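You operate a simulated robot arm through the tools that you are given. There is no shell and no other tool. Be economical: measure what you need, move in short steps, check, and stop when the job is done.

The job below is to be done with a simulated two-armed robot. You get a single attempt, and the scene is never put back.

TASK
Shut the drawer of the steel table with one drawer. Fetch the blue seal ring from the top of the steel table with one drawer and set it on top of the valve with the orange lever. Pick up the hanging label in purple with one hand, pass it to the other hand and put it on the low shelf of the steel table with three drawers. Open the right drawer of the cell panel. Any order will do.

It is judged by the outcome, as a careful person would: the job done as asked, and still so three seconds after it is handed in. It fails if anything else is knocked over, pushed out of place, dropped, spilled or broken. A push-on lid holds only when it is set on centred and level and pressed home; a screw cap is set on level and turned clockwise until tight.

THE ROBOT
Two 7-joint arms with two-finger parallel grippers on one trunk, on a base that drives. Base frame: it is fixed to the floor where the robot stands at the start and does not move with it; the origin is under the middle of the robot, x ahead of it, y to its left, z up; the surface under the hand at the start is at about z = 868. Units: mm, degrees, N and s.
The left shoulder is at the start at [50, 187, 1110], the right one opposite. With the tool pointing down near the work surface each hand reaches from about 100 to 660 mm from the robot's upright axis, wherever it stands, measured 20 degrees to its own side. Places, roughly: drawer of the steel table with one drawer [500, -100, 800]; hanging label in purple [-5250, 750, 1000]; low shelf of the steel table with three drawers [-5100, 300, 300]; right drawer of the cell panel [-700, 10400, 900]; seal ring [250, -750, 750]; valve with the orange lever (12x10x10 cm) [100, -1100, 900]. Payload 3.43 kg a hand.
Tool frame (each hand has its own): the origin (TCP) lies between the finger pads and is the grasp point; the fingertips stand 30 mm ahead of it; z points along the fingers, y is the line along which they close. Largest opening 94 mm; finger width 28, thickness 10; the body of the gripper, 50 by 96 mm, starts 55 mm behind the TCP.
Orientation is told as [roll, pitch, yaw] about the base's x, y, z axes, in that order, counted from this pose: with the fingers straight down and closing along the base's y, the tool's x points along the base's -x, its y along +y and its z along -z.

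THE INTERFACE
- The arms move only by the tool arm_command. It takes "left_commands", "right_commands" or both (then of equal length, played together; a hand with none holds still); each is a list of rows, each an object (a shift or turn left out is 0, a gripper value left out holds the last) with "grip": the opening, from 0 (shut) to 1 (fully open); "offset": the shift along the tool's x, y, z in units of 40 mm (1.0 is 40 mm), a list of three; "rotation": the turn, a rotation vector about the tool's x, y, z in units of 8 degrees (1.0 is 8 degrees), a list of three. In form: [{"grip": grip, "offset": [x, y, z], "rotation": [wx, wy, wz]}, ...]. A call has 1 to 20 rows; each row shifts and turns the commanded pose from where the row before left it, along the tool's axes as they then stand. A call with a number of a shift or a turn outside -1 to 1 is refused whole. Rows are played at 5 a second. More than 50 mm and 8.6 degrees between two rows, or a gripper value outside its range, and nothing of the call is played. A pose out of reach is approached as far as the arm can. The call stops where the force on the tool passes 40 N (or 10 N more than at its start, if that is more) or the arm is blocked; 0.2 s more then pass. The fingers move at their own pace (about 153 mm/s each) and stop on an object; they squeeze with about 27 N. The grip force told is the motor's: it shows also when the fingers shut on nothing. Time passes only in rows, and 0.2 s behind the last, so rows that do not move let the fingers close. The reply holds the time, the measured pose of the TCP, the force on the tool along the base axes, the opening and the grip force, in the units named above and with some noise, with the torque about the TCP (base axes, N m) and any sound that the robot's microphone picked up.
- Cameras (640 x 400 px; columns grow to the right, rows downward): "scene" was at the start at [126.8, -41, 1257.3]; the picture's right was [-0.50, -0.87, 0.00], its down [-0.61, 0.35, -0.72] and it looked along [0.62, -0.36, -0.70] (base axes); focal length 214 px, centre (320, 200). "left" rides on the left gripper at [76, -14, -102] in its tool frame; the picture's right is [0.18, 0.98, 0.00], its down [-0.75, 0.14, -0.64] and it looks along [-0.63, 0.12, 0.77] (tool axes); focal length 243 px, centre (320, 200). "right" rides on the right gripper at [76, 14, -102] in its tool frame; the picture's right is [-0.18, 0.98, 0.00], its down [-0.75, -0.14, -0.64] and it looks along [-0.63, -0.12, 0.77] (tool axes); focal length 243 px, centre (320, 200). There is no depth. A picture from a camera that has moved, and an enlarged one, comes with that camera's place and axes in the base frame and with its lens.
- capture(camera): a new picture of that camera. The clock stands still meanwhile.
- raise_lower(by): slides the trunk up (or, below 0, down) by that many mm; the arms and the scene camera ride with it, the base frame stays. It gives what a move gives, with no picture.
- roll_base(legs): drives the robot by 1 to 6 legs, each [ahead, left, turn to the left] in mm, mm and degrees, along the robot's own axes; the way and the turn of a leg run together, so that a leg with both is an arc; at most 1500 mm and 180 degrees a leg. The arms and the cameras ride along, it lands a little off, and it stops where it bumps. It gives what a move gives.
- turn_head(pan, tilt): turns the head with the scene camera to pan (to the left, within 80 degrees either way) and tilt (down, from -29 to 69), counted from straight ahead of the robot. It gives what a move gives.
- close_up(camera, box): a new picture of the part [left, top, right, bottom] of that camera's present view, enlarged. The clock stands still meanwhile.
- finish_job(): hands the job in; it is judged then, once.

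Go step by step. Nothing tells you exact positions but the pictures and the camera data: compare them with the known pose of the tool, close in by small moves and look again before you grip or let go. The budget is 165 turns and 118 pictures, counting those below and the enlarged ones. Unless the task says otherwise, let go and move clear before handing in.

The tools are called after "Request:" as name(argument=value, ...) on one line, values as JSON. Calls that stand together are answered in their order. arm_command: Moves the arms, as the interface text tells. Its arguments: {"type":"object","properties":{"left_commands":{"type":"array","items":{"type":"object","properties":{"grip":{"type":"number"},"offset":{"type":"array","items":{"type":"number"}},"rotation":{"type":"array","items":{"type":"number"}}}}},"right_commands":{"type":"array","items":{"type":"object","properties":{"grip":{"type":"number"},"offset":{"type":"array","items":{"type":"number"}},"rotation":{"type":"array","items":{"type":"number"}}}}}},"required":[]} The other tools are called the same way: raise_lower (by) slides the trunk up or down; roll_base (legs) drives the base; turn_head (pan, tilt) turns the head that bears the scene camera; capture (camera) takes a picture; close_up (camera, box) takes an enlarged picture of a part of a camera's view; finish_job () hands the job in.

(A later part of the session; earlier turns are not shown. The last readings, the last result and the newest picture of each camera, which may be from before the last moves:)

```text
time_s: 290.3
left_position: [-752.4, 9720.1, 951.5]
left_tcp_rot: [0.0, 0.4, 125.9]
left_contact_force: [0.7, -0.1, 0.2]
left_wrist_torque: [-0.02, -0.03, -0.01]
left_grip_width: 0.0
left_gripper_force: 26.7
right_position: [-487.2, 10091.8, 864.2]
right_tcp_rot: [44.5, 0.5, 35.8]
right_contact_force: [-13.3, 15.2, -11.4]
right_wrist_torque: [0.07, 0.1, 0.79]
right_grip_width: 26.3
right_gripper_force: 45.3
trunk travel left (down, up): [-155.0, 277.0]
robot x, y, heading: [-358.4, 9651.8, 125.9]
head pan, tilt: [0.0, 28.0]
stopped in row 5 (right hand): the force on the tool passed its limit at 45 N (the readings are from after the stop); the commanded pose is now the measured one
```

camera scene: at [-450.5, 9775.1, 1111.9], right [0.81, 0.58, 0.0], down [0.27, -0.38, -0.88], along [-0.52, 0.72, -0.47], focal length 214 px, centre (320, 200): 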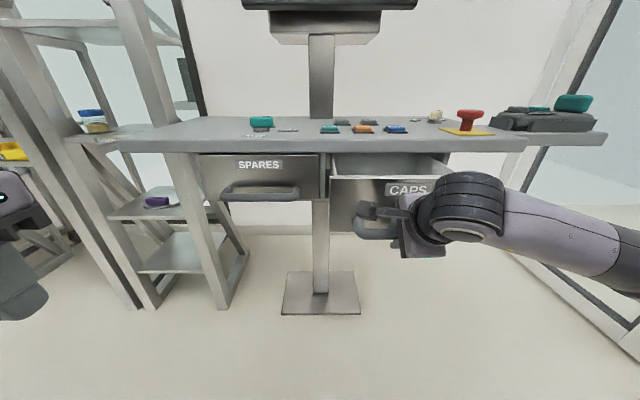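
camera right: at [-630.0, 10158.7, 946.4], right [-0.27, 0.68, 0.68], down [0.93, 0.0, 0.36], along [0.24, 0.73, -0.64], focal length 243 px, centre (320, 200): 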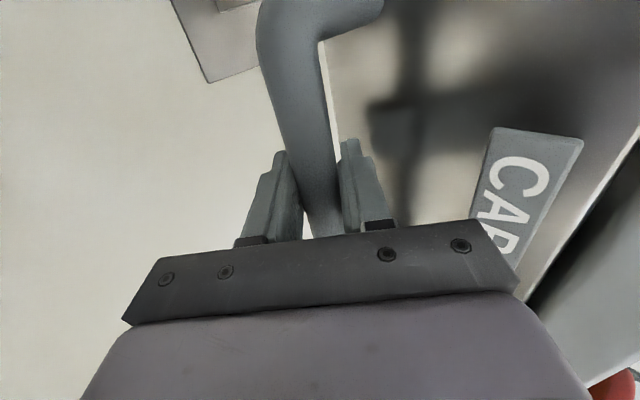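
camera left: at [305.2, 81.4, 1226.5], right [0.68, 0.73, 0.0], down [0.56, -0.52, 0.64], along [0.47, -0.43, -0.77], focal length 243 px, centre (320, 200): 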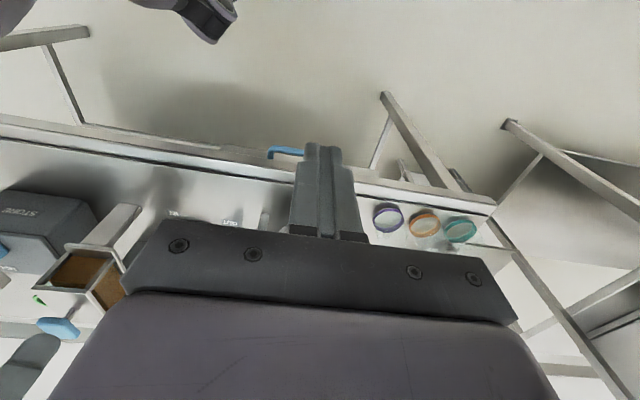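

Reached the stop at ~195 mm open. Releasing and withdrawing along the fingers.

Request:
arm_command(right_commands=[{"grip": 0.6}, {"grip": 0.6}, {"offset": [0, 0, -0.3]}, {"offset": [0, 0, -0.8]}, {"offset": [0, 0, -0.8]}, {"offset": [0, 0.69, -0.72]}, {"offset": [0, 0.69, -0.72]}, {"offset": [0, 0.69, -0.72]}, {}])

Request:
raise_lower(by=170)

Request:
capture(camera="scene")

```text
time_s: 292.3
left_position: [-750.6, 9717.0, 951.9]
left_tcp_rot: [0.0, 0.2, 125.9]
left_contact_force: [-1.0, 0.3, 0.8]
left_wrist_torque: [-0.04, 0.01, -0.02]
left_grip_width: 0.0
left_gripper_force: 27.0
right_position: [-450.2, 10043.7, 1040.0]
right_tcp_rot: [44.9, 0.5, 35.7]
right_contact_force: [-0.1, -0.4, -0.2]
right_wrist_torque: [0.02, 0.02, 0.0]
right_grip_width: 56.2
right_gripper_force: 0.1
trunk travel left (down, up): [-155.0, 277.0]
robot x, y, heading: [-359.2, 9650.7, 125.7]
head pan, tilt: [0.0, 28.0]
```

```text
time_s: 294.2
left_position: [-750.1, 9718.8, 1122.7]
left_tcp_rot: [0.1, 0.2, 125.9]
left_contact_force: [-0.2, -0.4, 0.1]
left_wrist_torque: [0.0, -0.04, -0.02]
left_grip_width: 0.0
left_gripper_force: 27.1
right_position: [-451.1, 10044.0, 1209.7]
right_tcp_rot: [44.8, 0.5, 35.9]
right_contact_force: [-0.4, -1.2, 0.5]
right_wrist_torque: [0.04, 0.02, 0.0]
right_grip_width: 56.7
right_gripper_force: 0.0
trunk travel left (down, up): [-325.0, 107.0]
robot x, y, heading: [-357.0, 9649.9, 125.6]
head pan, tilt: [0.0, 28.0]
```

```text
36 pictures are left
camera scene: at [-450.6, 9774.8, 1282.0], right [0.81, 0.58, 0.0], down [0.27, -0.38, -0.88], along [-0.52, 0.72, -0.47], focal length 214 px, centre (320, 200)
```

scene: 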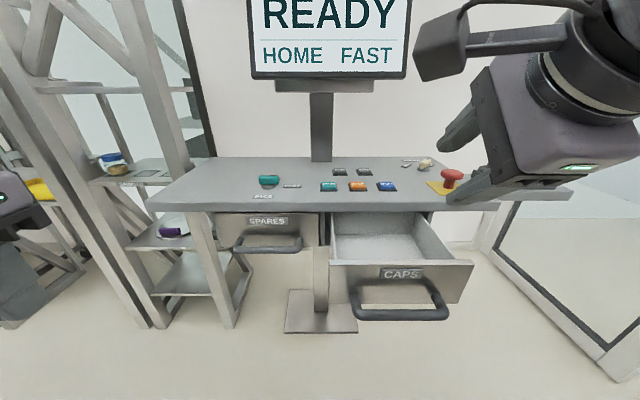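

The CAPS drawer stands open. I'll straighten the right hand and retrace my path out of the lane.

Request:
arm_command(right_commands=[{"grip": 1, "rotation": [0.94, 0, 0]}, {"rotation": [0.94, 0, 0]}, {"rotation": [0.94, 0, 0]}, {"rotation": [0.94, 0, 0]}, {"rotation": [0.94, 0, 0]}, {"rotation": [0.94, 0, 0]}, {"rotation": [0, 0, -1]}, {"rotation": [0, 0, -1]}, {"rotation": [0, 0, -1]}, {"rotation": [0, 0, -1]}, {"rotation": [0, 0, -1]}, {"rotation": [0, 0, -1]}, {"rotation": [0, 0, -1]}, {"rotation": [0, 0, -1]}, {"rotation": [0, 0, -1]}, {"rotation": [0, 0, -1]}, {"rotation": [0, 0, -1]}, {"rotation": [0, 0, -0.25]}, {}])

Request:
roll_base(legs=[[-50, -590, 0], [-500, 0, 0], [-1280, 30, 0], [40, -1150, 0], [0, -1180, 0]])

```text
time_s: 298.2
left_position: [-750.8, 9717.9, 1122.1]
left_tcp_rot: [-0.1, 0.1, 125.9]
left_contact_force: [0.3, -0.1, -0.5]
left_wrist_torque: [-0.01, 0.0, 0.0]
left_grip_width: 0.0
left_gripper_force: 27.2
right_position: [-451.9, 10044.4, 1209.5]
right_tcp_rot: [0.5, 0.2, 125.9]
right_contact_force: [-0.9, 0.3, -0.7]
right_wrist_torque: [0.02, -0.02, 0.0]
right_grip_width: 93.9
right_gripper_force: 0.1
trunk travel left (down, up): [-325.0, 107.0]
robot x, y, heading: [-360.9, 9653.4, 125.7]
head pan, tilt: [0.0, 28.0]
```

```text
time_s: 332.7
left_position: [2646.9, 9993.2, 1121.6]
left_tcp_rot: [0.0, 0.2, 126.0]
left_contact_force: [0.1, 0.4, -0.6]
left_wrist_torque: [0.04, 0.02, 0.0]
left_grip_width: 0.0
left_gripper_force: 27.1
right_position: [2946.2, 10319.6, 1210.6]
right_tcp_rot: [0.5, 0.1, 126.0]
right_contact_force: [-0.4, 0.4, 0.5]
right_wrist_torque: [0.02, 0.03, -0.02]
right_grip_width: 93.8
right_gripper_force: 0.1
trunk travel left (down, up): [-325.0, 107.0]
robot x, y, heading: [3038.4, 9928.9, 126.2]
head pan, tilt: [0.0, 28.0]
```

No bumps. I'll tuck the left hand in a little and retrace the passage beside the bench.

Request:
arm_command(left_commands=[{"offset": [0, -0.9, 0]}, {"offset": [0, -0.9, 0]}, {"offset": [0, -0.9, 0]}, {"offset": [0, -0.9, 0]}, {}])

Request:
roll_base(legs=[[-1450, 0, -0.6], [0, 470, 0], [-1130, 0, 0], [0, 1000, 0], [-250, 300, 0]])

Request:
turn_head(pan=75, tilt=12)

Request:
capture(camera="scene")

```text
time_s: 333.9
left_position: [2764.9, 10078.5, 1122.3]
left_tcp_rot: [0.0, 0.3, 126.0]
left_contact_force: [-0.5, 0.4, 0.9]
left_wrist_torque: [0.01, -0.03, -0.02]
left_grip_width: 0.0
left_gripper_force: 26.5
right_position: [2945.7, 10320.6, 1209.4]
right_tcp_rot: [0.5, 0.1, 125.9]
right_contact_force: [-0.1, 0.8, -0.1]
right_wrist_torque: [-0.01, -0.03, 0.02]
right_grip_width: 93.9
right_gripper_force: 0.1
trunk travel left (down, up): [-325.0, 107.0]
robot x, y, heading: [3038.2, 9929.8, 125.9]
head pan, tilt: [0.0, 28.0]
```

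```text
time_s: 362.1
left_position: [2982.7, 6764.8, 1120.0]
left_tcp_rot: [-0.1, 0.3, 126.0]
left_contact_force: [0.1, -1.0, -0.1]
left_wrist_torque: [0.0, -0.02, 0.02]
left_grip_width: 0.3
left_gripper_force: 27.6
right_position: [3164.9, 7005.9, 1210.0]
right_tcp_rot: [0.5, 0.2, 126.1]
right_contact_force: [-0.4, 0.1, -0.7]
right_wrist_torque: [0.01, -0.02, -0.04]
right_grip_width: 94.1
right_gripper_force: 0.1
trunk travel left (down, up): [-325.0, 107.0]
robot x, y, heading: [3256.7, 6618.5, 126.0]
head pan, tilt: [0.0, 28.0]
```

```text
time_s: 363.6
left_position: [2983.3, 6764.9, 1121.7]
left_tcp_rot: [-0.1, 0.2, 126.1]
left_contact_force: [0.6, 0.2, 0.6]
left_wrist_torque: [-0.01, 0.03, -0.01]
left_grip_width: 0.0
left_gripper_force: 26.4
right_position: [3164.8, 7005.6, 1209.7]
right_tcp_rot: [0.6, 0.2, 126.2]
right_contact_force: [-0.5, -0.1, 0.1]
right_wrist_torque: [-0.04, -0.03, 0.03]
right_grip_width: 93.8
right_gripper_force: 0.0
trunk travel left (down, up): [-325.0, 107.0]
robot x, y, heading: [3255.8, 6614.0, 125.9]
head pan, tilt: [75.0, 12.0]
```

```text
35 pictures are left
camera scene: at [3134.0, 6630.1, 1308.0], right [-0.36, 0.93, 0.0], down [0.19, 0.07, -0.98], along [-0.91, -0.35, -0.21], focal length 214 px, centre (320, 200)
```

scene: 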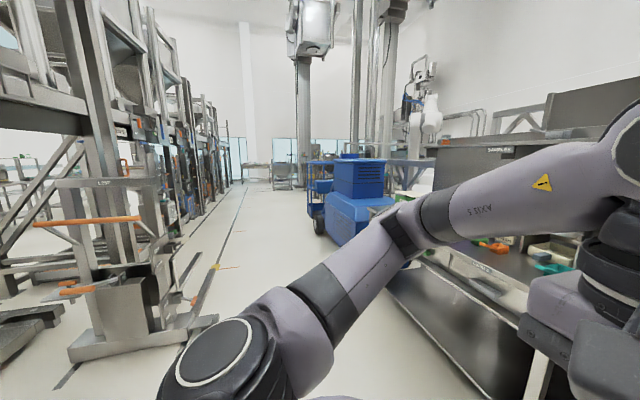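

The aisle toward the label area is clear between the stand on the left and the blue cart on the right. I'll turn left and drive down the middle.

Request:
roll_base(legs=[[0, 0, 89.7], [1400, -290, 0], [1400, 0, 0]])

Request:
turn_head(pan=0, tilt=12)

Request:
capture(camera="scene")

```text
time_s: 381.1
left_position: [695.1, 4909.2, 1121.6]
left_tcp_rot: [0.0, 0.1, -143.1]
left_contact_force: [0.7, 0.5, -0.5]
left_wrist_torque: [-0.01, -0.03, 0.02]
left_grip_width: 0.0
left_gripper_force: 27.1
right_position: [453.0, 5088.3, 1210.4]
right_tcp_rot: [0.4, 0.1, -143.0]
right_contact_force: [-0.2, 0.4, 0.2]
right_wrist_torque: [0.0, -0.04, -0.01]
right_grip_width: 94.2
right_gripper_force: 0.0
trunk travel left (down, up): [-325.0, 107.0]
robot x, y, heading: [839.9, 5184.4, -143.3]
head pan, tilt: [75.0, 12.0]
```

```text
time_s: 382.6
left_position: [695.6, 4910.7, 1120.7]
left_tcp_rot: [0.0, 0.2, -143.2]
left_contact_force: [0.7, -0.7, 0.3]
left_wrist_torque: [0.01, 0.01, 0.01]
left_grip_width: 0.0
left_gripper_force: 27.2
right_position: [453.2, 5087.9, 1209.6]
right_tcp_rot: [0.4, 0.3, -143.0]
right_contact_force: [-0.5, 0.1, 0.5]
right_wrist_torque: [0.02, 0.0, -0.02]
right_grip_width: 93.6
right_gripper_force: 0.0
trunk travel left (down, up): [-325.0, 107.0]
robot x, y, heading: [841.0, 5187.5, -143.3]
head pan, tilt: [0.0, 12.0]
```

```text
34 pictures are left
camera scene: at [717.5, 5095.4, 1308.0], right [-0.6, 0.8, 0.0], down [0.17, 0.12, -0.98], along [-0.78, -0.59, -0.21], focal length 214 px, centre (320, 200)
```

scene: 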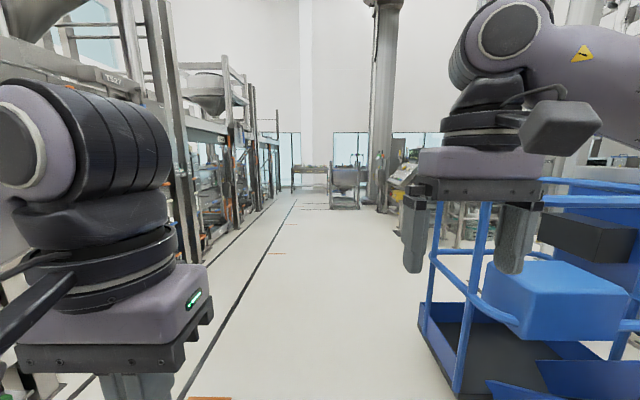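

Path ahead is free. Driving on along the aisle.

Request:
roll_base(legs=[[1450, 0, -1.1], [1450, 0, 0], [1450, 0, 0], [800, 0, 0]])

Request:
turn_head(pan=-5, tilt=12)

Request:
capture(camera="scene")

```text
time_s: 406.0
left_position: [-3243.4, 2056.7, 1119.9]
left_tcp_rot: [0.0, 0.3, -144.1]
left_contact_force: [-0.4, 0.8, 0.1]
left_wrist_torque: [0.0, 0.02, 0.0]
left_grip_width: 0.0
left_gripper_force: 26.8
right_position: [-3485.0, 2239.5, 1209.4]
right_tcp_rot: [0.4, 0.5, -144.3]
right_contact_force: [-0.1, 0.8, 0.6]
right_wrist_torque: [0.02, 0.05, 0.01]
right_grip_width: 93.9
right_gripper_force: 0.1
trunk travel left (down, up): [-325.0, 107.0]
robot x, y, heading: [-3093.4, 2335.3, -144.3]
head pan, tilt: [0.0, 12.0]
stopped in leg 4: the robot was blocked; the commanded pose is now the measured one
```

```text
time_s: 406.6
left_position: [-3245.0, 2056.1, 1120.7]
left_tcp_rot: [0.0, 0.3, -144.0]
left_contact_force: [-0.1, 0.7, -0.1]
left_wrist_torque: [0.01, 0.04, 0.02]
left_grip_width: 0.0
left_gripper_force: 26.6
right_position: [-3486.6, 2238.7, 1208.4]
right_tcp_rot: [0.5, 0.6, -144.3]
right_contact_force: [-0.1, 0.3, -0.3]
right_wrist_torque: [0.04, -0.05, -0.02]
right_grip_width: 94.1
right_gripper_force: 0.1
trunk travel left (down, up): [-325.0, 107.0]
robot x, y, heading: [-3095.6, 2333.3, -144.0]
head pan, tilt: [-5.0, 12.0]
```

```text
33 pictures are left
camera scene: at [-3225.1, 2248.6, 1308.0], right [-0.51, 0.86, 0.0], down [0.18, 0.11, -0.98], along [-0.84, -0.5, -0.21], focal length 214 px, centre (320, 200)
```

scene: 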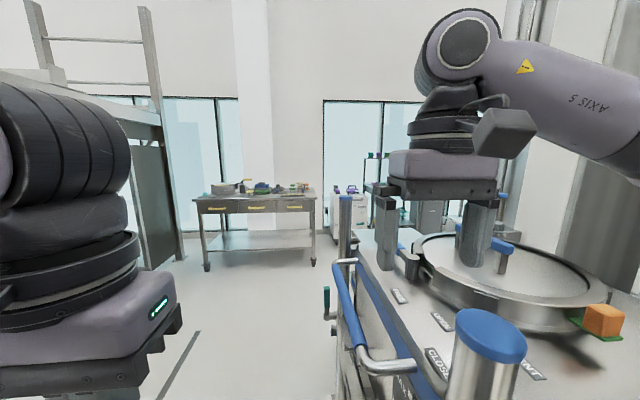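

I touched a machine cart at my right front; the three-drawer table is beyond to the left. I'll back off 250 mm, check the machine, and go around on the left.

Request:
roll_base(legs=[[-300, 0, 0], [0, 520, 0]])

Request:
turn_head(pan=-15, tilt=22)

Request:
capture(camera="scene")

```text
time_s: 413.3
left_position: [-2699.5, 1810.3, 1121.7]
left_tcp_rot: [0.0, 0.3, -144.1]
left_contact_force: [-0.3, 0.3, -0.8]
left_wrist_torque: [0.0, 0.0, -0.02]
left_grip_width: 0.0
left_gripper_force: 26.8
right_position: [-2941.1, 1994.4, 1207.0]
right_tcp_rot: [0.5, 0.4, -144.4]
right_contact_force: [-0.1, 0.8, 0.0]
right_wrist_torque: [0.01, 0.0, 0.0]
right_grip_width: 94.1
right_gripper_force: 0.0
trunk travel left (down, up): [-325.0, 107.0]
robot x, y, heading: [-2549.0, 2083.0, -144.5]
head pan, tilt: [-5.0, 12.0]
```

```text
time_s: 414.1
left_position: [-2698.8, 1811.5, 1121.9]
left_tcp_rot: [-0.1, 0.5, -144.1]
left_contact_force: [0.4, 0.1, -0.4]
left_wrist_torque: [-0.02, -0.02, -0.03]
left_grip_width: 0.0
left_gripper_force: 27.1
right_position: [-2941.6, 1995.1, 1208.1]
right_tcp_rot: [0.4, 0.6, -144.4]
right_contact_force: [0.1, -0.6, 0.2]
right_wrist_torque: [0.0, 0.02, 0.0]
right_grip_width: 94.2
right_gripper_force: 0.1
trunk travel left (down, up): [-325.0, 107.0]
robot x, y, heading: [-2550.8, 2083.9, -144.1]
head pan, tilt: [-15.0, 22.0]
```

```text
32 pictures are left
camera scene: at [-2686.4, 2018.0, 1291.8], right [-0.35, 0.94, 0.0], down [0.35, 0.13, -0.93], along [-0.87, -0.33, -0.37], focal length 214 px, centre (320, 200)
```

scene: 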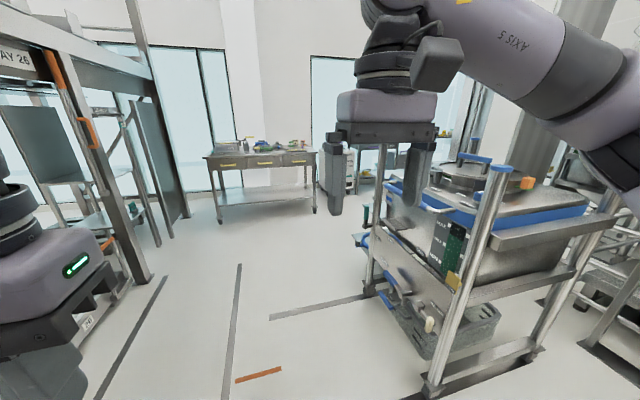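

The machine stands unmoved on its marks, and the way to the three-drawer table is open. Driving toward it.

Request:
roll_base(legs=[[1000, 0, 0], [1000, -100, 0]])

Request:
turn_head(pan=-12, tilt=25)

Request:
capture(camera="scene")

```text
time_s: 424.0
left_position: [-4381.1, 729.8, 1120.6]
left_tcp_rot: [0.0, 0.5, -144.1]
left_contact_force: [0.3, -0.3, 0.3]
left_wrist_torque: [-0.02, -0.02, 0.0]
left_grip_width: 0.2
left_gripper_force: 26.9
right_position: [-4622.1, 913.2, 1207.8]
right_tcp_rot: [0.4, 0.5, -144.5]
right_contact_force: [0.3, -0.4, -0.3]
right_wrist_torque: [0.0, -0.01, 0.0]
right_grip_width: 94.0
right_gripper_force: 0.1
trunk travel left (down, up): [-325.0, 107.0]
robot x, y, heading: [-4228.9, 1002.2, -144.4]
head pan, tilt: [-15.0, 22.0]
```

```text
time_s: 424.7
left_position: [-4381.4, 729.3, 1121.3]
left_tcp_rot: [0.0, 0.5, -144.3]
left_contact_force: [0.4, -0.3, 0.9]
left_wrist_torque: [0.0, 0.0, 0.02]
left_grip_width: 0.0
left_gripper_force: 27.0
right_position: [-4621.3, 913.4, 1208.8]
right_tcp_rot: [0.4, 0.6, -144.4]
right_contact_force: [-0.2, -0.7, 0.3]
right_wrist_torque: [-0.03, 0.02, 0.02]
right_grip_width: 94.1
right_gripper_force: 0.0
trunk travel left (down, up): [-325.0, 107.0]
robot x, y, heading: [-4230.9, 1002.6, -144.4]
head pan, tilt: [-12.0, 25.0]
```

```text
31 pictures are left
camera scene: at [-4364.6, 932.1, 1286.9], right [-0.4, 0.92, 0.0], down [0.39, 0.17, -0.91], along [-0.83, -0.36, -0.42], focal length 214 px, centre (320, 200)
```

scene: 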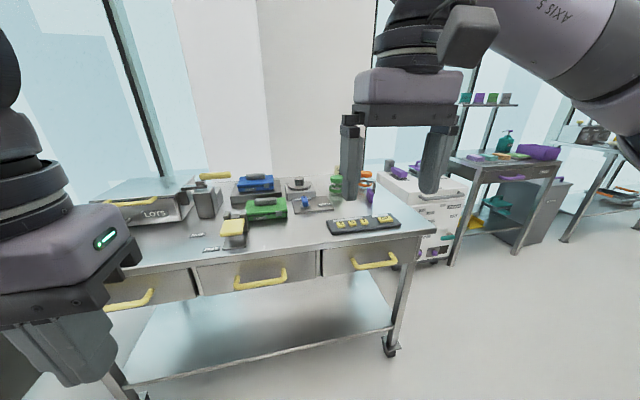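

The table with three yellow-handled drawers is right ahead. The purple label should be near its far right; I'll enlarge that area.

Request:
close_up(camera="scene", box=[230, 140, 440, 272])

```text
3.03 times, centred on (335, 206) of scene
camera zoom: at [-4364.6, 932.1, 1286.9], right [-0.4, 0.92, 0.0], down [0.39, 0.17, -0.91], along [-0.83, -0.36, -0.42], focal length 650 px, centre (274, 182)
```

zoom: 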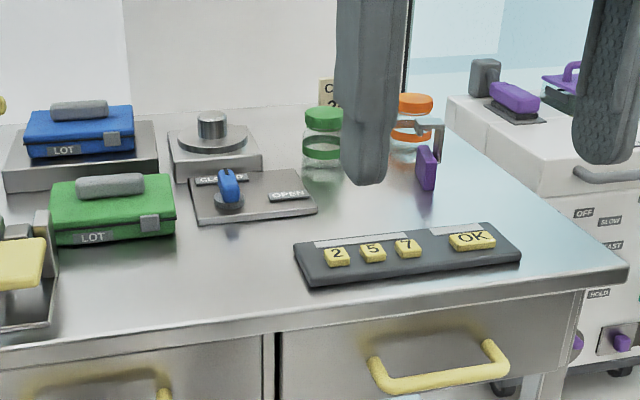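

I see the purple tag hanging on a small hook by the orange-lidded jar, around [-5215, 795, ~920]. I'll move closer, stopping short of the table, and look with the hand camera as well.

Request:
roll_base(legs=[[320, -210, 0]])

Request:
turn_head(pan=-12, tilt=30)

Request:
capture(camera="right")

Request:
close_up(camera="scene", box=[240, 120, 432, 240])

```text
time_s: 427.1
left_position: [-4763.3, 717.1, 1121.2]
left_tcp_rot: [0.0, 0.4, -144.3]
left_contact_force: [0.5, -0.8, 0.3]
left_wrist_torque: [0.04, -0.01, 0.0]
left_grip_width: 0.0
left_gripper_force: 27.4
right_position: [-5004.0, 902.5, 1208.3]
right_tcp_rot: [0.4, 0.6, -144.6]
right_contact_force: [-0.3, 0.6, 0.4]
right_wrist_torque: [0.01, -0.01, -0.03]
right_grip_width: 93.8
right_gripper_force: 0.1
trunk travel left (down, up): [-325.0, 107.0]
robot x, y, heading: [-4611.4, 988.8, -144.5]
head pan, tilt: [-12.0, 25.0]
```

```text
time_s: 427.8
left_position: [-4763.7, 717.2, 1120.6]
left_tcp_rot: [0.0, 0.4, -144.2]
left_contact_force: [0.4, -0.2, 0.7]
left_wrist_torque: [0.01, -0.01, 0.03]
left_grip_width: 0.3
left_gripper_force: 26.8
right_position: [-5003.0, 902.4, 1207.3]
right_tcp_rot: [0.4, 0.6, -144.7]
right_contact_force: [0.1, 0.4, 0.1]
right_wrist_torque: [-0.02, 0.01, -0.02]
right_grip_width: 93.8
right_gripper_force: 0.1
trunk travel left (down, up): [-325.0, 107.0]
robot x, y, heading: [-4609.6, 987.4, -144.4]
head pan, tilt: [-12.0, 30.0]
```

```text
29 pictures are left
camera right: at [-4932.8, 933.5, 1310.9], right [0.42, -0.91, 0.01], down [-0.7, -0.32, 0.63], along [-0.57, -0.27, -0.77], focal length 243 px, centre (320, 200)
```

right: 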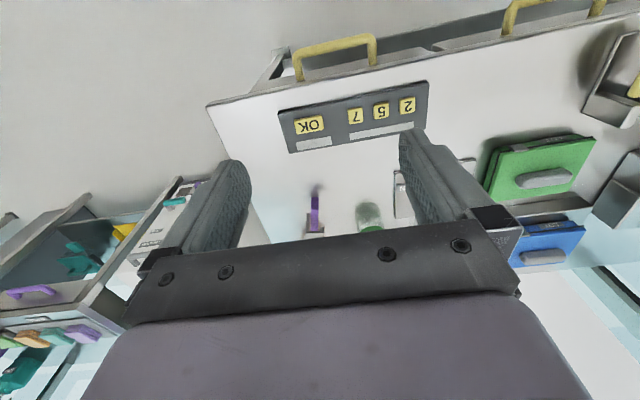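

```text
3.33 times, centred on (336, 180) of scene
camera zoom: at [-4744.6, 920.6, 1278.9], right [-0.4, 0.92, 0.0], down [0.46, 0.2, -0.87], along [-0.79, -0.35, -0.5], focal length 715 px, centre (267, 267)
```

zoom: 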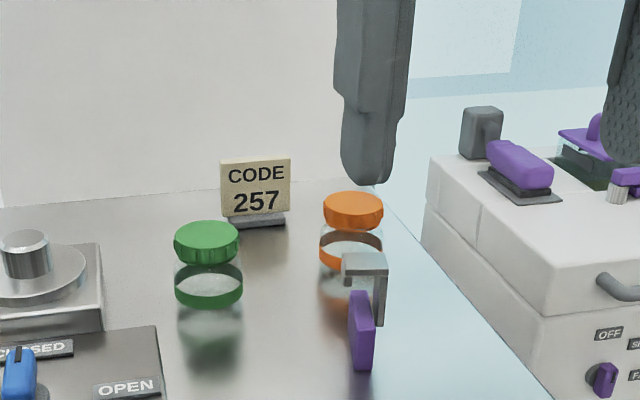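

The tag hangs at about [-5230, 799, 930], thin across my left-right direction, below a small bracket arm. I'll tilt the right hand forward and come up in front of it to look closely.

Request:
arm_command(right_commands=[{"rotation": [0, -1, 0]}, {"rotation": [0, -1, 0]}, {"rotation": [0, -1, 0]}, {"rotation": [0, -1, 0]}, {"rotation": [0, -1, 0]}, {"rotation": [0, -1, 0]}, {"rotation": [0, -1, 0]}, {"offset": [0.48, -0.175, 0.86]}, {"offset": [0.48, -0.175, 0.86]}, {"offset": [0.48, -0.175, 0.86]}, {"offset": [0.48, -0.175, 0.86]}, {"offset": [0.48, -0.175, 0.86]}, {"offset": [0.48, -0.175, 0.86]}, {"offset": [0.48, -0.175, 0.86]}, {}])

Request:
capture(camera="right")

Request:
close_up(camera="scene", box=[288, 150, 400, 220])

```text
time_s: 431.0
left_position: [-4762.9, 717.6, 1120.0]
left_tcp_rot: [0.0, 0.4, -144.4]
left_contact_force: [-0.7, 0.7, 0.4]
left_wrist_torque: [-0.04, -0.01, -0.01]
left_grip_width: 0.2
left_gripper_force: 27.2
right_position: [-5130.5, 869.9, 961.3]
right_tcp_rot: [0.7, -55.5, -145.2]
right_contact_force: [-0.1, -0.1, -0.3]
right_wrist_torque: [-0.02, -0.02, 0.03]
right_grip_width: 93.7
right_gripper_force: 0.0
trunk travel left (down, up): [-325.0, 107.0]
robot x, y, heading: [-4609.6, 993.7, -144.5]
head pan, tilt: [-12.0, 30.0]
```

```text
27 pictures are left
camera right: at [-5016.4, 930.2, 955.8], right [0.48, -0.86, 0.16], down [0.0, 0.18, 0.98], along [-0.88, -0.48, 0.08], focal length 243 px, centre (320, 200)
```

right: 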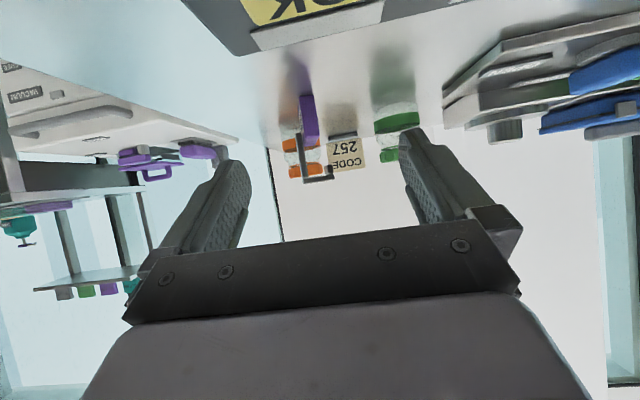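

```text
5.71 times, centred on (344, 185) of scene
camera zoom: at [-4744.6, 920.6, 1278.9], right [-0.4, 0.92, 0.0], down [0.46, 0.2, -0.87], along [-0.79, -0.35, -0.5], focal length 1226 px, centre (183, 286)
```

zoom: 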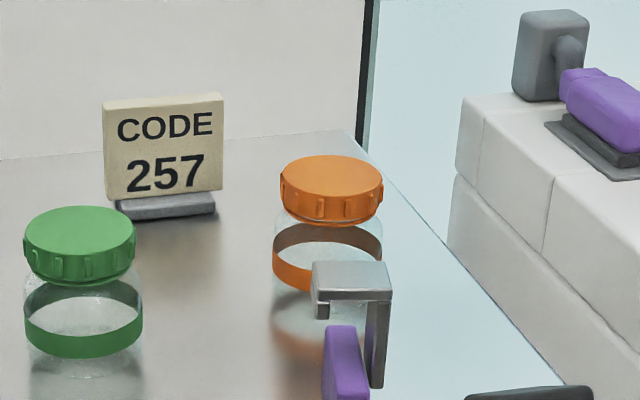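

I'll enlarge the right-hand view of the tag and hook.

Request:
close_up(camera="right", box=[260, 70, 388, 200])

Request:
close_up(camera="scene", box=[312, 190, 376, 230])

```text
3.08 times, centred on (324, 135) of right
camera zoom: at [-5016.4, 930.2, 955.8], right [0.48, -0.86, 0.16], down [0.0, 0.18, 0.98], along [-0.88, -0.48, 0.08], focal length 746 px, centre (308, 400)
```

zoom: 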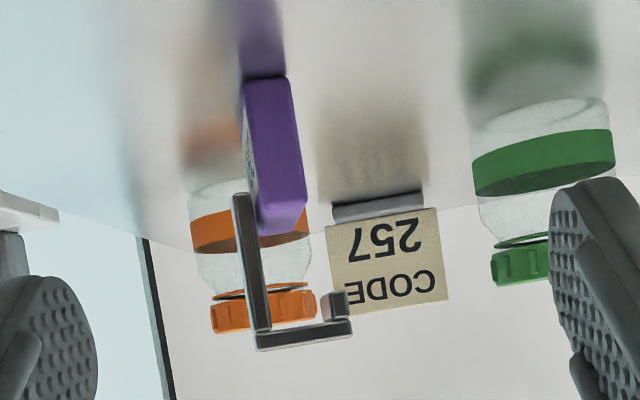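

```text
10.00 times, centred on (344, 210) of scene
camera zoom: at [-4744.6, 920.6, 1278.9], right [-0.4, 0.92, 0.0], down [0.46, 0.2, -0.87], along [-0.79, -0.35, -0.5], focal length 2145 px, centre (80, 100)
```

zoom: 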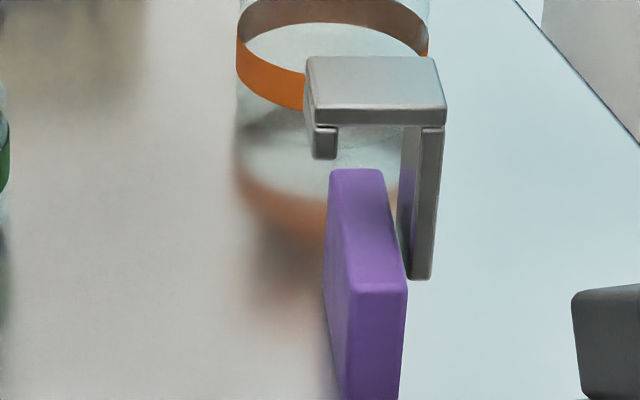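

The tag is a purple slab standing on the table with its own metal hook on top. Plan: the right hand takes the hook, the left hand then takes the slab. I'll set tilt 40° and yaw to match the tag (~203°) and go to a point just short of the hook.

Request:
arm_command(right_commands=[{"grip": 0.85, "rotation": [0, 1, 0]}, {"rotation": [0, 1, 0]}, {"rotation": [0.477, 0, 0.579]}, {"rotation": [0.477, 0, 0.579]}, {"offset": [-0.723, 0.111, 0.265]}, {"offset": [-0.723, 0.111, 0.265]}, {"offset": [-0.723, 0.111, 0.265]}, {"offset": [-0.723, 0.111, 0.265]}, {"offset": [-0.723, 0.111, 0.265]}, {}])

Request:
capture(camera="right")

Request:
close_up(camera="scene", box=[296, 165, 392, 225])

```text
time_s: 433.2
left_position: [-4762.2, 717.1, 1121.1]
left_tcp_rot: [0.1, 0.3, -144.3]
left_contact_force: [-0.1, -0.1, 0.6]
left_wrist_torque: [0.04, -0.01, -0.02]
left_grip_width: 0.2
left_gripper_force: 27.1
right_position: [-5255.2, 792.4, 1012.3]
right_tcp_rot: [0.5, -39.4, -156.8]
right_contact_force: [0.1, -0.6, 0.5]
right_wrist_torque: [-0.03, 0.0, -0.02]
right_grip_width: 79.7
right_gripper_force: 0.1
trunk travel left (down, up): [-325.0, 107.0]
robot x, y, heading: [-4613.0, 989.8, -144.3]
head pan, tilt: [-12.0, 30.0]
```

```text
23 pictures are left
camera right: at [-5134.5, 827.7, 1042.2], right [0.26, -0.96, 0.12], down [-0.22, 0.07, 0.97], along [-0.94, -0.28, -0.19], focal length 243 px, centre (320, 200)
```

right: 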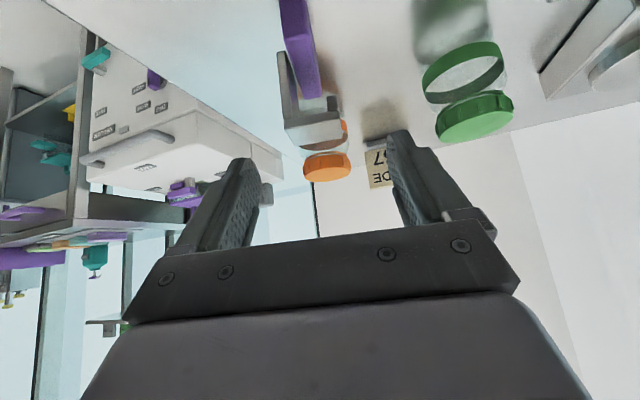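

```text
6.67 times, centred on (344, 195) of scene
camera zoom: at [-4744.6, 920.7, 1278.9], right [-0.4, 0.92, 0.0], down [0.46, 0.2, -0.87], along [-0.79, -0.35, -0.5], focal length 1430 px, centre (160, 233)
```

zoom: 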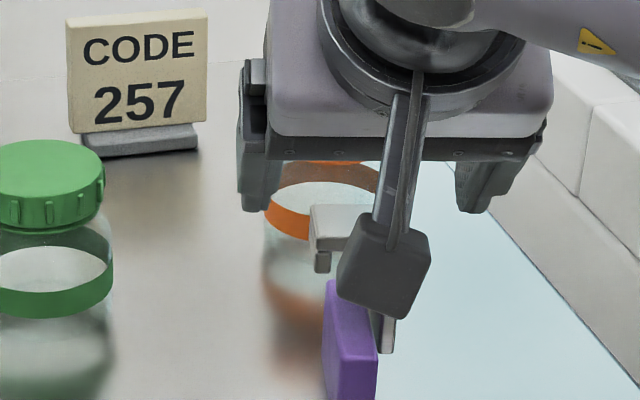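

The hook is centred between the fingers, matching my estimate. Advance 60 mm along the fingers and close on the hook.

Request:
arm_command(right_commands=[{"offset": [0, 0, 0.5]}, {"offset": [0, 0, 0.5]}, {"offset": [0, 0, 0.5]}, {}, {"grip": 0.3}, {"grip": 0}, {"grip": 0}, {"grip": 0}])

Request:
capture(camera="right")

```text
time_s: 435.0
left_position: [-4763.2, 717.2, 1120.5]
left_tcp_rot: [0.0, 0.4, -144.3]
left_contact_force: [-0.2, 0.1, 0.0]
left_wrist_torque: [0.0, 0.03, 0.01]
left_grip_width: 0.2
left_gripper_force: 27.2
right_position: [-5289.4, 775.3, 964.7]
right_tcp_rot: [0.5, -39.4, -157.0]
right_contact_force: [-0.1, -0.2, 1.0]
right_wrist_torque: [-0.02, -0.01, 0.01]
right_grip_width: 43.7
right_gripper_force: 27.2
trunk travel left (down, up): [-325.0, 107.0]
robot x, y, heading: [-4608.6, 991.1, -144.6]
head pan, tilt: [-12.0, 30.0]
```

```text
21 pictures are left
camera right: at [-5169.3, 811.8, 995.3], right [0.26, -0.96, 0.12], down [-0.22, 0.07, 0.97], along [-0.94, -0.28, -0.19], focal length 243 px, centre (320, 200)
```

right: 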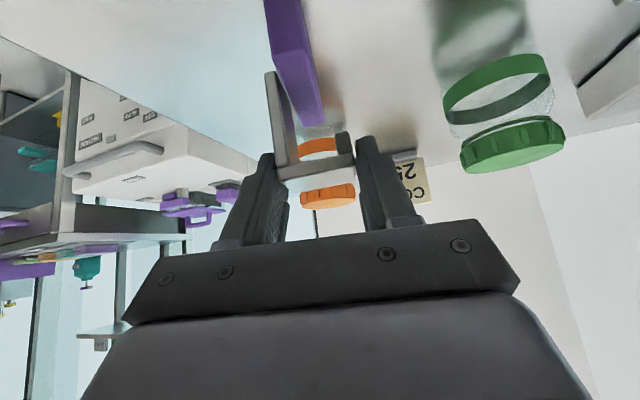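

Hook gripped (43.7 mm). Lifting slowly and checking that the purple slab comes along.

Request:
arm_command(right_commands=[{"offset": [-0.16, 0, -0.19]}, {"offset": [-0.32, 0, -0.39]}, {"offset": [-0.64, 0, -0.77]}, {"offset": [-0.64, 0, -0.77]}, {"offset": [-0.64, 0, -0.77]}, {}])

Request:
capture(camera="right")

```text
time_s: 436.4
left_position: [-4762.6, 717.0, 1120.6]
left_tcp_rot: [-0.1, 0.5, -144.3]
left_contact_force: [-0.2, 0.0, -0.3]
left_wrist_torque: [-0.02, -0.01, -0.02]
left_grip_width: 0.1
left_gripper_force: 26.9
right_position: [-5290.7, 777.6, 1115.8]
right_tcp_rot: [0.5, -39.4, -157.0]
right_contact_force: [-0.5, -0.6, -0.3]
right_wrist_torque: [0.0, 0.0, 0.0]
right_grip_width: 43.3
right_gripper_force: 27.2
trunk travel left (down, up): [-325.0, 107.0]
robot x, y, heading: [-4611.7, 986.0, -144.4]
head pan, tilt: [-12.0, 30.0]
```

```text
20 pictures are left
camera right: at [-5170.8, 812.8, 1146.3], right [0.26, -0.96, 0.12], down [-0.22, 0.07, 0.97], along [-0.94, -0.28, -0.19], focal length 243 px, centre (320, 200)
```

right: 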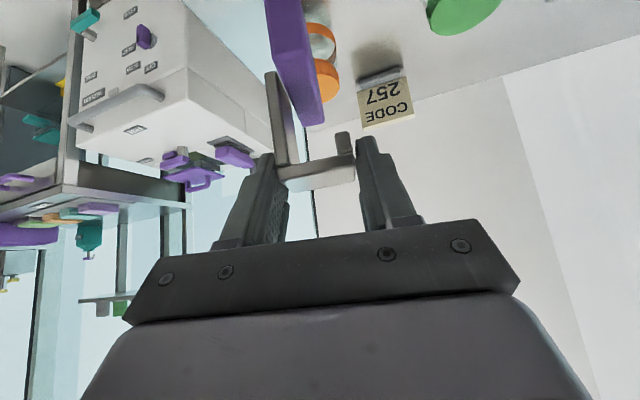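

The label is securely held. I'll back away from the table and bring it in front of me for the hand-over.

Request:
roll_base(legs=[[-380, 0, 0]])

Request:
arm_command(right_commands=[{"rotation": [-0.477, 0, -0.579]}, {"rotation": [-0.477, 0, -0.579]}, {"offset": [0.247, 0.875, -0.037]}, {"offset": [0.247, 0.875, -0.037]}, {"offset": [0.247, 0.875, -0.037]}, {"offset": [0.247, 0.875, -0.037]}, {"offset": [0.247, 0.875, -0.037]}, {"offset": [0.247, 0.875, -0.037]}, {"offset": [0.247, 0.875, -0.037]}, {}])

Request:
arm_command(left_commands=[{"grip": 1, "offset": [-0.7, 0, 0.6]}, {"offset": [-0.7, 0, 0.6]}, {"offset": [-0.7, 0, 0.6]}, {"offset": [-0.7, 0, 0.6]}, {"rotation": [0, -1, 0]}, {"rotation": [0, -1, 0]}, {"rotation": [0, -1, 0]}, {"rotation": [0, -1, 0]}, {"rotation": [0, -1, 0]}, {"rotation": [0, -1, 0]}, {}])

Request:
turn_head(pan=0, tilt=32)

Request:
capture(camera="scene")

```text
time_s: 438.8
left_position: [-4453.0, 937.5, 1121.5]
left_tcp_rot: [0.0, 0.3, -144.2]
left_contact_force: [-0.1, -0.3, -0.5]
left_wrist_torque: [-0.01, 0.0, 0.02]
left_grip_width: 0.0
left_gripper_force: 27.0
right_position: [-4980.2, 997.2, 1115.9]
right_tcp_rot: [0.5, -39.3, -157.0]
right_contact_force: [-0.3, 0.0, -0.9]
right_wrist_torque: [0.0, 0.0, 0.0]
right_grip_width: 43.3
right_gripper_force: 26.8
trunk travel left (down, up): [-325.0, 107.0]
robot x, y, heading: [-4304.8, 1211.8, -144.1]
head pan, tilt: [-12.0, 30.0]
```

```text
time_s: 441.0
left_position: [-4453.6, 937.8, 1121.7]
left_tcp_rot: [0.0, 0.3, -144.1]
left_contact_force: [-0.7, -0.9, 0.3]
left_wrist_torque: [-0.01, -0.01, -0.01]
left_grip_width: 0.0
left_gripper_force: 27.6
right_position: [-4789.8, 831.2, 1082.2]
right_tcp_rot: [0.7, -39.5, -145.0]
right_contact_force: [0.3, -0.4, -0.5]
right_wrist_torque: [0.03, 0.0, 0.02]
right_grip_width: 43.4
right_gripper_force: 26.9
trunk travel left (down, up): [-325.0, 107.0]
robot x, y, heading: [-4302.2, 1213.5, -144.4]
head pan, tilt: [-12.0, 30.0]
```

```text
time_s: 443.4
left_position: [-4543.4, 873.7, 1023.8]
left_tcp_rot: [-0.1, -47.7, -144.2]
left_contact_force: [0.2, 0.5, 0.6]
left_wrist_torque: [-0.03, 0.02, -0.02]
left_grip_width: 93.9
left_gripper_force: 0.1
right_position: [-4790.0, 831.0, 1081.7]
right_tcp_rot: [0.5, -39.4, -145.0]
right_contact_force: [-0.1, -0.7, 0.0]
right_wrist_torque: [0.0, 0.02, 0.0]
right_grip_width: 43.6
right_gripper_force: 26.8
trunk travel left (down, up): [-325.0, 107.0]
robot x, y, heading: [-4303.1, 1214.6, -144.5]
head pan, tilt: [-12.0, 30.0]
```

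```text
time_s: 444.2
left_position: [-4542.9, 872.4, 1024.2]
left_tcp_rot: [0.1, -47.6, -144.2]
left_contact_force: [1.5, 0.0, -0.7]
left_wrist_torque: [0.01, 0.03, -0.05]
left_grip_width: 94.3
left_gripper_force: 0.1
right_position: [-4790.1, 830.9, 1081.0]
right_tcp_rot: [0.5, -39.3, -144.8]
right_contact_force: [-0.1, 0.3, -1.3]
right_wrist_torque: [0.01, 0.01, 0.0]
right_grip_width: 43.8
right_gripper_force: 27.4
trunk travel left (down, up): [-325.0, 107.0]
robot x, y, heading: [-4303.6, 1212.9, -144.5]
head pan, tilt: [0.0, 32.0]
```

```text
19 pictures are left
camera scene: at [-4425.1, 1125.5, 1275.8], right [-0.58, 0.81, 0.0], down [0.43, 0.31, -0.85], along [-0.69, -0.49, -0.53], focal length 214 px, centre (320, 200)
```

scene: 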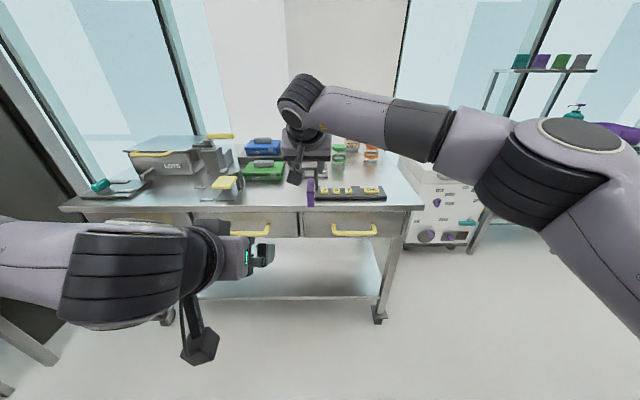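

Left hand tilts without trouble. The slab should be at ahead ~570–637, left ~21, height ~982–1034 in my frame. I'll bring the left hand level and in line, 100 mm short.

Request:
arm_command(left_commands=[{"rotation": [0, -1, 0]}, {"rotation": [0, -1, 0]}, {"rotation": [0, -1, 0]}, {"rotation": [0, -1, 0]}, {"rotation": [0, -1, 0]}, {"rotation": [0, -0.3, 0]}, {"offset": [0.13, -0.73, 0.42]}, {"offset": [0.13, -0.73, 0.42]}, {"offset": [0.13, -0.73, 0.42]}, {"offset": [0.13, -0.73, 0.42]}, {}])

Request:
capture(camera="left")

Request:
capture(camera="scene")

```text
time_s: 446.6
left_position: [-4684.9, 928.7, 1002.7]
left_tcp_rot: [25.8, -90.0, -169.9]
left_contact_force: [0.3, 0.1, -0.1]
left_wrist_torque: [0.03, -0.03, 0.02]
left_grip_width: 93.8
left_gripper_force: 0.0
left hand out of reach, approached as far as the arm can: row 2, 3
right_position: [-4789.8, 831.2, 1081.7]
right_tcp_rot: [0.5, -39.5, -145.0]
right_contact_force: [0.4, -0.4, -0.5]
right_wrist_torque: [-0.02, 0.03, 0.02]
right_grip_width: 43.4
right_gripper_force: 27.0
trunk travel left (down, up): [-325.0, 107.0]
robot x, y, heading: [-4303.2, 1213.7, -144.6]
head pan, tilt: [0.0, 32.0]
```

```text
18 pictures are left
camera left: at [-4608.8, 999.6, 926.9], right [0.57, -0.8, -0.18], down [0.6, 0.26, 0.75], along [-0.55, -0.54, 0.63], focal length 243 px, centre (320, 200)
```

left: 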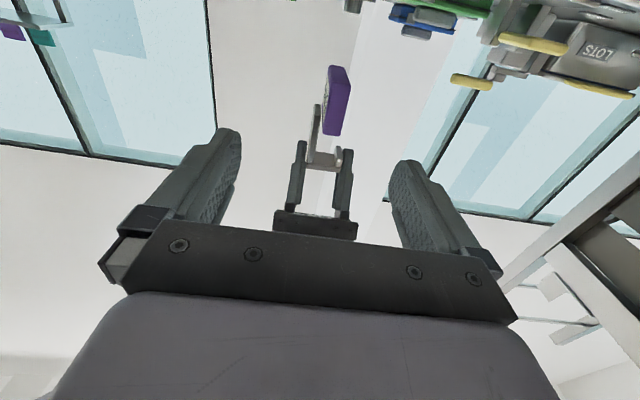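

```text
17 pictures are left
camera scene: at [-4425.0, 1125.4, 1275.8], right [-0.58, 0.81, 0.0], down [0.43, 0.31, -0.85], along [-0.69, -0.49, -0.53], focal length 214 px, centre (320, 200)
```

scene: 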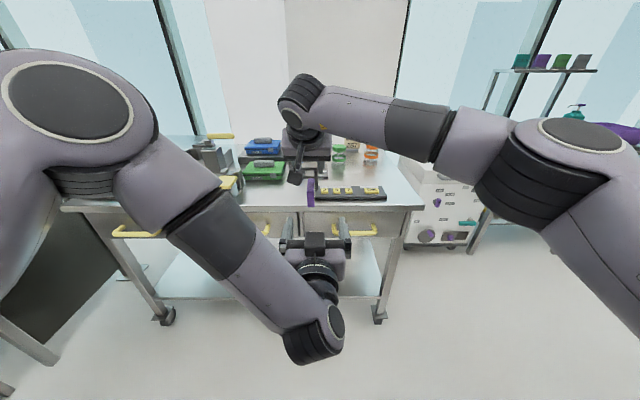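

The slab is in line, slightly left and lower than aligned. I'll correct a few mm and advance most of the way, then check.

Request:
arm_command(left_commands=[{"offset": [0.12, 0.33, 0.3]}, {"offset": [0, 0, 0.7]}, {"offset": [0, 0, 0.7]}, {}])

Request:
capture(camera="left")

```text
time_s: 447.6
left_position: [-4730.7, 878.4, 998.8]
left_tcp_rot: [28.7, -90.1, -173.0]
left_contact_force: [0.3, -0.2, -0.1]
left_wrist_torque: [-0.02, -0.01, -0.03]
left_grip_width: 94.3
left_gripper_force: 0.2
right_position: [-4789.6, 831.0, 1082.2]
right_tcp_rot: [0.6, -39.6, -144.9]
right_contact_force: [0.2, -0.5, -0.3]
right_wrist_torque: [0.01, -0.01, 0.03]
right_grip_width: 43.5
right_gripper_force: 27.1
trunk travel left (down, up): [-325.0, 107.0]
robot x, y, heading: [-4303.3, 1211.7, -144.8]
head pan, tilt: [0.0, 32.0]
```

```text
16 pictures are left
camera left: at [-4655.8, 949.5, 922.1], right [0.57, -0.8, -0.18], down [0.6, 0.26, 0.75], along [-0.55, -0.54, 0.63], focal length 243 px, centre (320, 200)
```

left: 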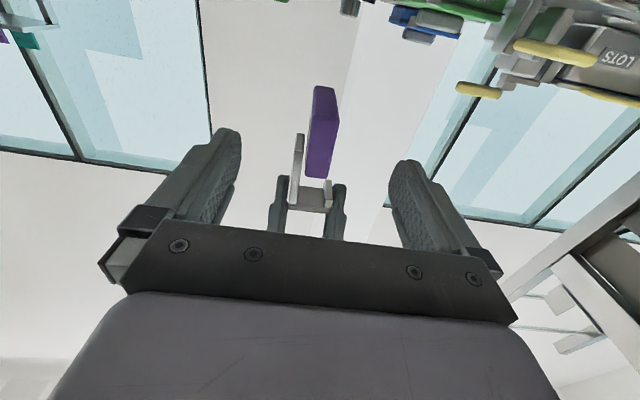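

Slab is well centred between the left fingers. Last 26 mm forward, 6 mm down, then close the left hand on it.

Request:
arm_command(left_commands=[{"offset": [0.15, 0, 0.35]}, {"offset": [0, 0, 0.35]}, {}, {"grip": 0.4}, {"grip": 0}, {"grip": 0}, {"grip": 0}])

Request:
capture(camera="left")

```text
time_s: 449.2
left_position: [-4753.7, 861.0, 992.2]
left_tcp_rot: [0.7, -90.0, -144.8]
left_contact_force: [1.8, -4.4, 0.4]
left_wrist_torque: [0.59, 0.25, 0.14]
left_grip_width: 17.3
left_gripper_force: 26.6
right_position: [-4789.5, 831.6, 1081.6]
right_tcp_rot: [0.6, -39.3, -144.9]
right_contact_force: [-0.9, 5.0, 0.6]
right_wrist_torque: [-0.05, -0.15, 0.14]
right_grip_width: 43.3
right_gripper_force: 26.9
trunk travel left (down, up): [-325.0, 107.0]
robot x, y, heading: [-4305.2, 1212.7, -144.4]
head pan, tilt: [0.0, 32.0]
```

```text
15 pictures are left
camera left: at [-4678.6, 932.4, 915.7], right [0.58, -0.8, -0.18], down [0.6, 0.26, 0.75], along [-0.55, -0.55, 0.63], focal length 243 px, centre (320, 200)
```

left: 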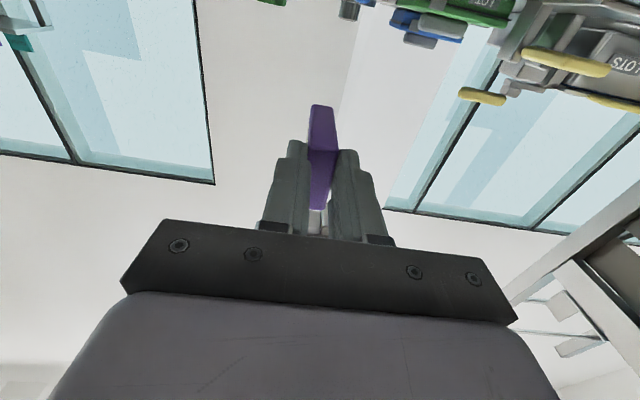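

Left hand holds the slab (17.3 mm). Now the right hand opens and lifts straight up off the hook.

Request:
arm_command(right_commands=[{"grip": 1}, {"grip": 1}, {"grip": 1}, {"offset": [-0.32, 0, -0.386]}, {"offset": [-0.636, 0, -0.772]}, {"offset": [-0.636, 0, -0.772]}, {"offset": [-0.636, 0, -0.772]}, {"offset": [0, -1, 0]}, {"offset": [0, -1, 0]}, {"offset": [0, -1, 0]}, {"offset": [0, -1, 0]}, {"offset": [0, -1, 0]}, {}])

Request:
capture(camera="scene")

```text
time_s: 452.0
left_position: [-4754.5, 860.8, 991.8]
left_tcp_rot: [50.1, -90.0, 165.6]
left_contact_force: [0.3, 0.7, 0.1]
left_wrist_torque: [0.04, -0.04, 0.07]
left_grip_width: 16.9
left_gripper_force: 26.8
right_position: [-4905.5, 994.8, 1221.4]
right_tcp_rot: [0.5, -39.4, -144.8]
right_contact_force: [0.0, 0.1, 0.3]
right_wrist_torque: [-0.02, -0.04, 0.04]
right_grip_width: 93.8
right_gripper_force: 0.1
trunk travel left (down, up): [-325.0, 107.0]
robot x, y, heading: [-4299.9, 1209.4, -144.4]
head pan, tilt: [0.0, 32.0]
```

```text
14 pictures are left
camera scene: at [-4425.0, 1125.2, 1275.8], right [-0.58, 0.81, 0.0], down [0.43, 0.31, -0.85], along [-0.69, -0.49, -0.53], focal length 214 px, centre (320, 200)
```

scene: 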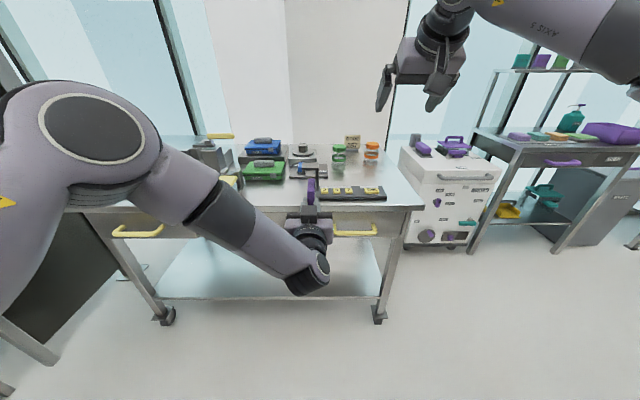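

Hand-over done: the left hand alone holds the label. Next: fold the right hand back, lower the trunk, and bring the left hand down to shelf height in free space.

Request:
arm_command(right_commands=[{"rotation": [0, 1, 0]}, {"rotation": [0, 1, 0]}, {"rotation": [0, 1, 0]}, {"rotation": [0, 1, 0]}, {"rotation": [0, 0.9, 0]}, {"offset": [0.9, 0, -0.3]}, {"offset": [0.9, 0, -0.3]}, {"offset": [0.9, 0, -0.3]}, {"offset": [0.9, 0, -0.3]}, {"offset": [0.9, 0, -0.3]}, {"offset": [0.9, 0, -0.3]}, {"offset": [0.9, 0, -0.3]}, {"offset": [0.9, 0, -0.3]}, {}])

Request:
raise_lower(by=-325)

Request:
arm_command(left_commands=[{"offset": [0.8, 0, 0]}, {"offset": [0.9, 0, 0]}, {"offset": [0.9, 0, 0]}, {"offset": [0.9, 0, 0]}, {"offset": [0.9, 0, 0]}, {"offset": [0.9, 0, 0]}, {"offset": [0.9, 0, 0]}, {"rotation": [0, 0.75, 0]}, {"rotation": [0, 0.75, 0]}, {}])

Request:
capture(camera="scene")

```text
time_s: 455.0
left_position: [-4754.9, 862.0, 992.5]
left_tcp_rot: [48.5, -90.0, 167.4]
left_contact_force: [0.2, 0.6, -0.3]
left_wrist_torque: [-0.01, -0.04, -0.01]
left_grip_width: 17.3
left_gripper_force: 27.1
right_position: [-4612.0, 1177.0, 1280.9]
right_tcp_rot: [0.4, -3.7, -144.6]
right_contact_force: [-0.5, 0.5, -0.2]
right_wrist_torque: [0.01, -0.03, 0.04]
right_grip_width: 94.0
right_gripper_force: 0.0
right hand out of reach, approached as far as the arm can: row 3, 4, 5
trunk travel left (down, up): [-325.0, 107.0]
robot x, y, heading: [-4302.8, 1213.4, -144.5]
head pan, tilt: [0.0, 32.0]
```

```text
time_s: 458.2
left_position: [-4755.7, 862.8, 667.4]
left_tcp_rot: [56.2, -90.0, 159.7]
left_contact_force: [-0.4, -0.7, 0.2]
left_wrist_torque: [0.01, -0.04, 0.02]
left_grip_width: 17.3
left_gripper_force: 27.0
right_position: [-4610.7, 1178.5, 955.1]
right_tcp_rot: [0.4, -3.9, -144.6]
right_contact_force: [-0.7, 0.0, -0.5]
right_wrist_torque: [-0.01, -0.02, 0.0]
right_grip_width: 93.9
right_gripper_force: 0.1
trunk travel left (down, up): [0.0, 432.0]
robot x, y, heading: [-4301.9, 1208.5, -144.6]
head pan, tilt: [0.0, 32.0]
```

```text
time_s: 460.4
left_position: [-4768.3, 936.4, 514.1]
left_tcp_rot: [0.2, -77.8, -144.3]
left_contact_force: [0.1, -0.4, 0.6]
left_wrist_torque: [0.03, -0.03, -0.01]
left_grip_width: 17.2
left_gripper_force: 26.6
left hand out of reach, approached as far as the arm can: row 3, 4, 5, 6, 7
right_position: [-4610.5, 1178.5, 955.4]
right_tcp_rot: [0.4, -3.9, -144.6]
right_contact_force: [0.0, -0.7, -0.1]
right_wrist_torque: [0.02, -0.01, -0.01]
right_grip_width: 94.0
right_gripper_force: 0.1
trunk travel left (down, up): [0.0, 432.0]
robot x, y, heading: [-4304.5, 1211.7, -144.4]
head pan, tilt: [0.0, 32.0]
```

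```text
13 pictures are left
camera scene: at [-4425.1, 1125.4, 950.8], right [-0.58, 0.81, 0.0], down [0.43, 0.31, -0.85], along [-0.69, -0.49, -0.53], focal length 214 px, centre (320, 200)
```

scene: 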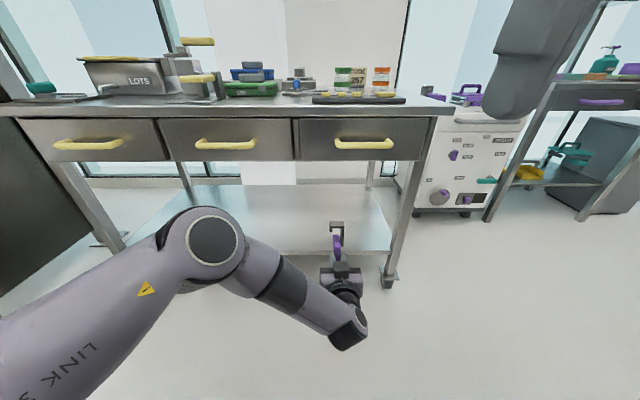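

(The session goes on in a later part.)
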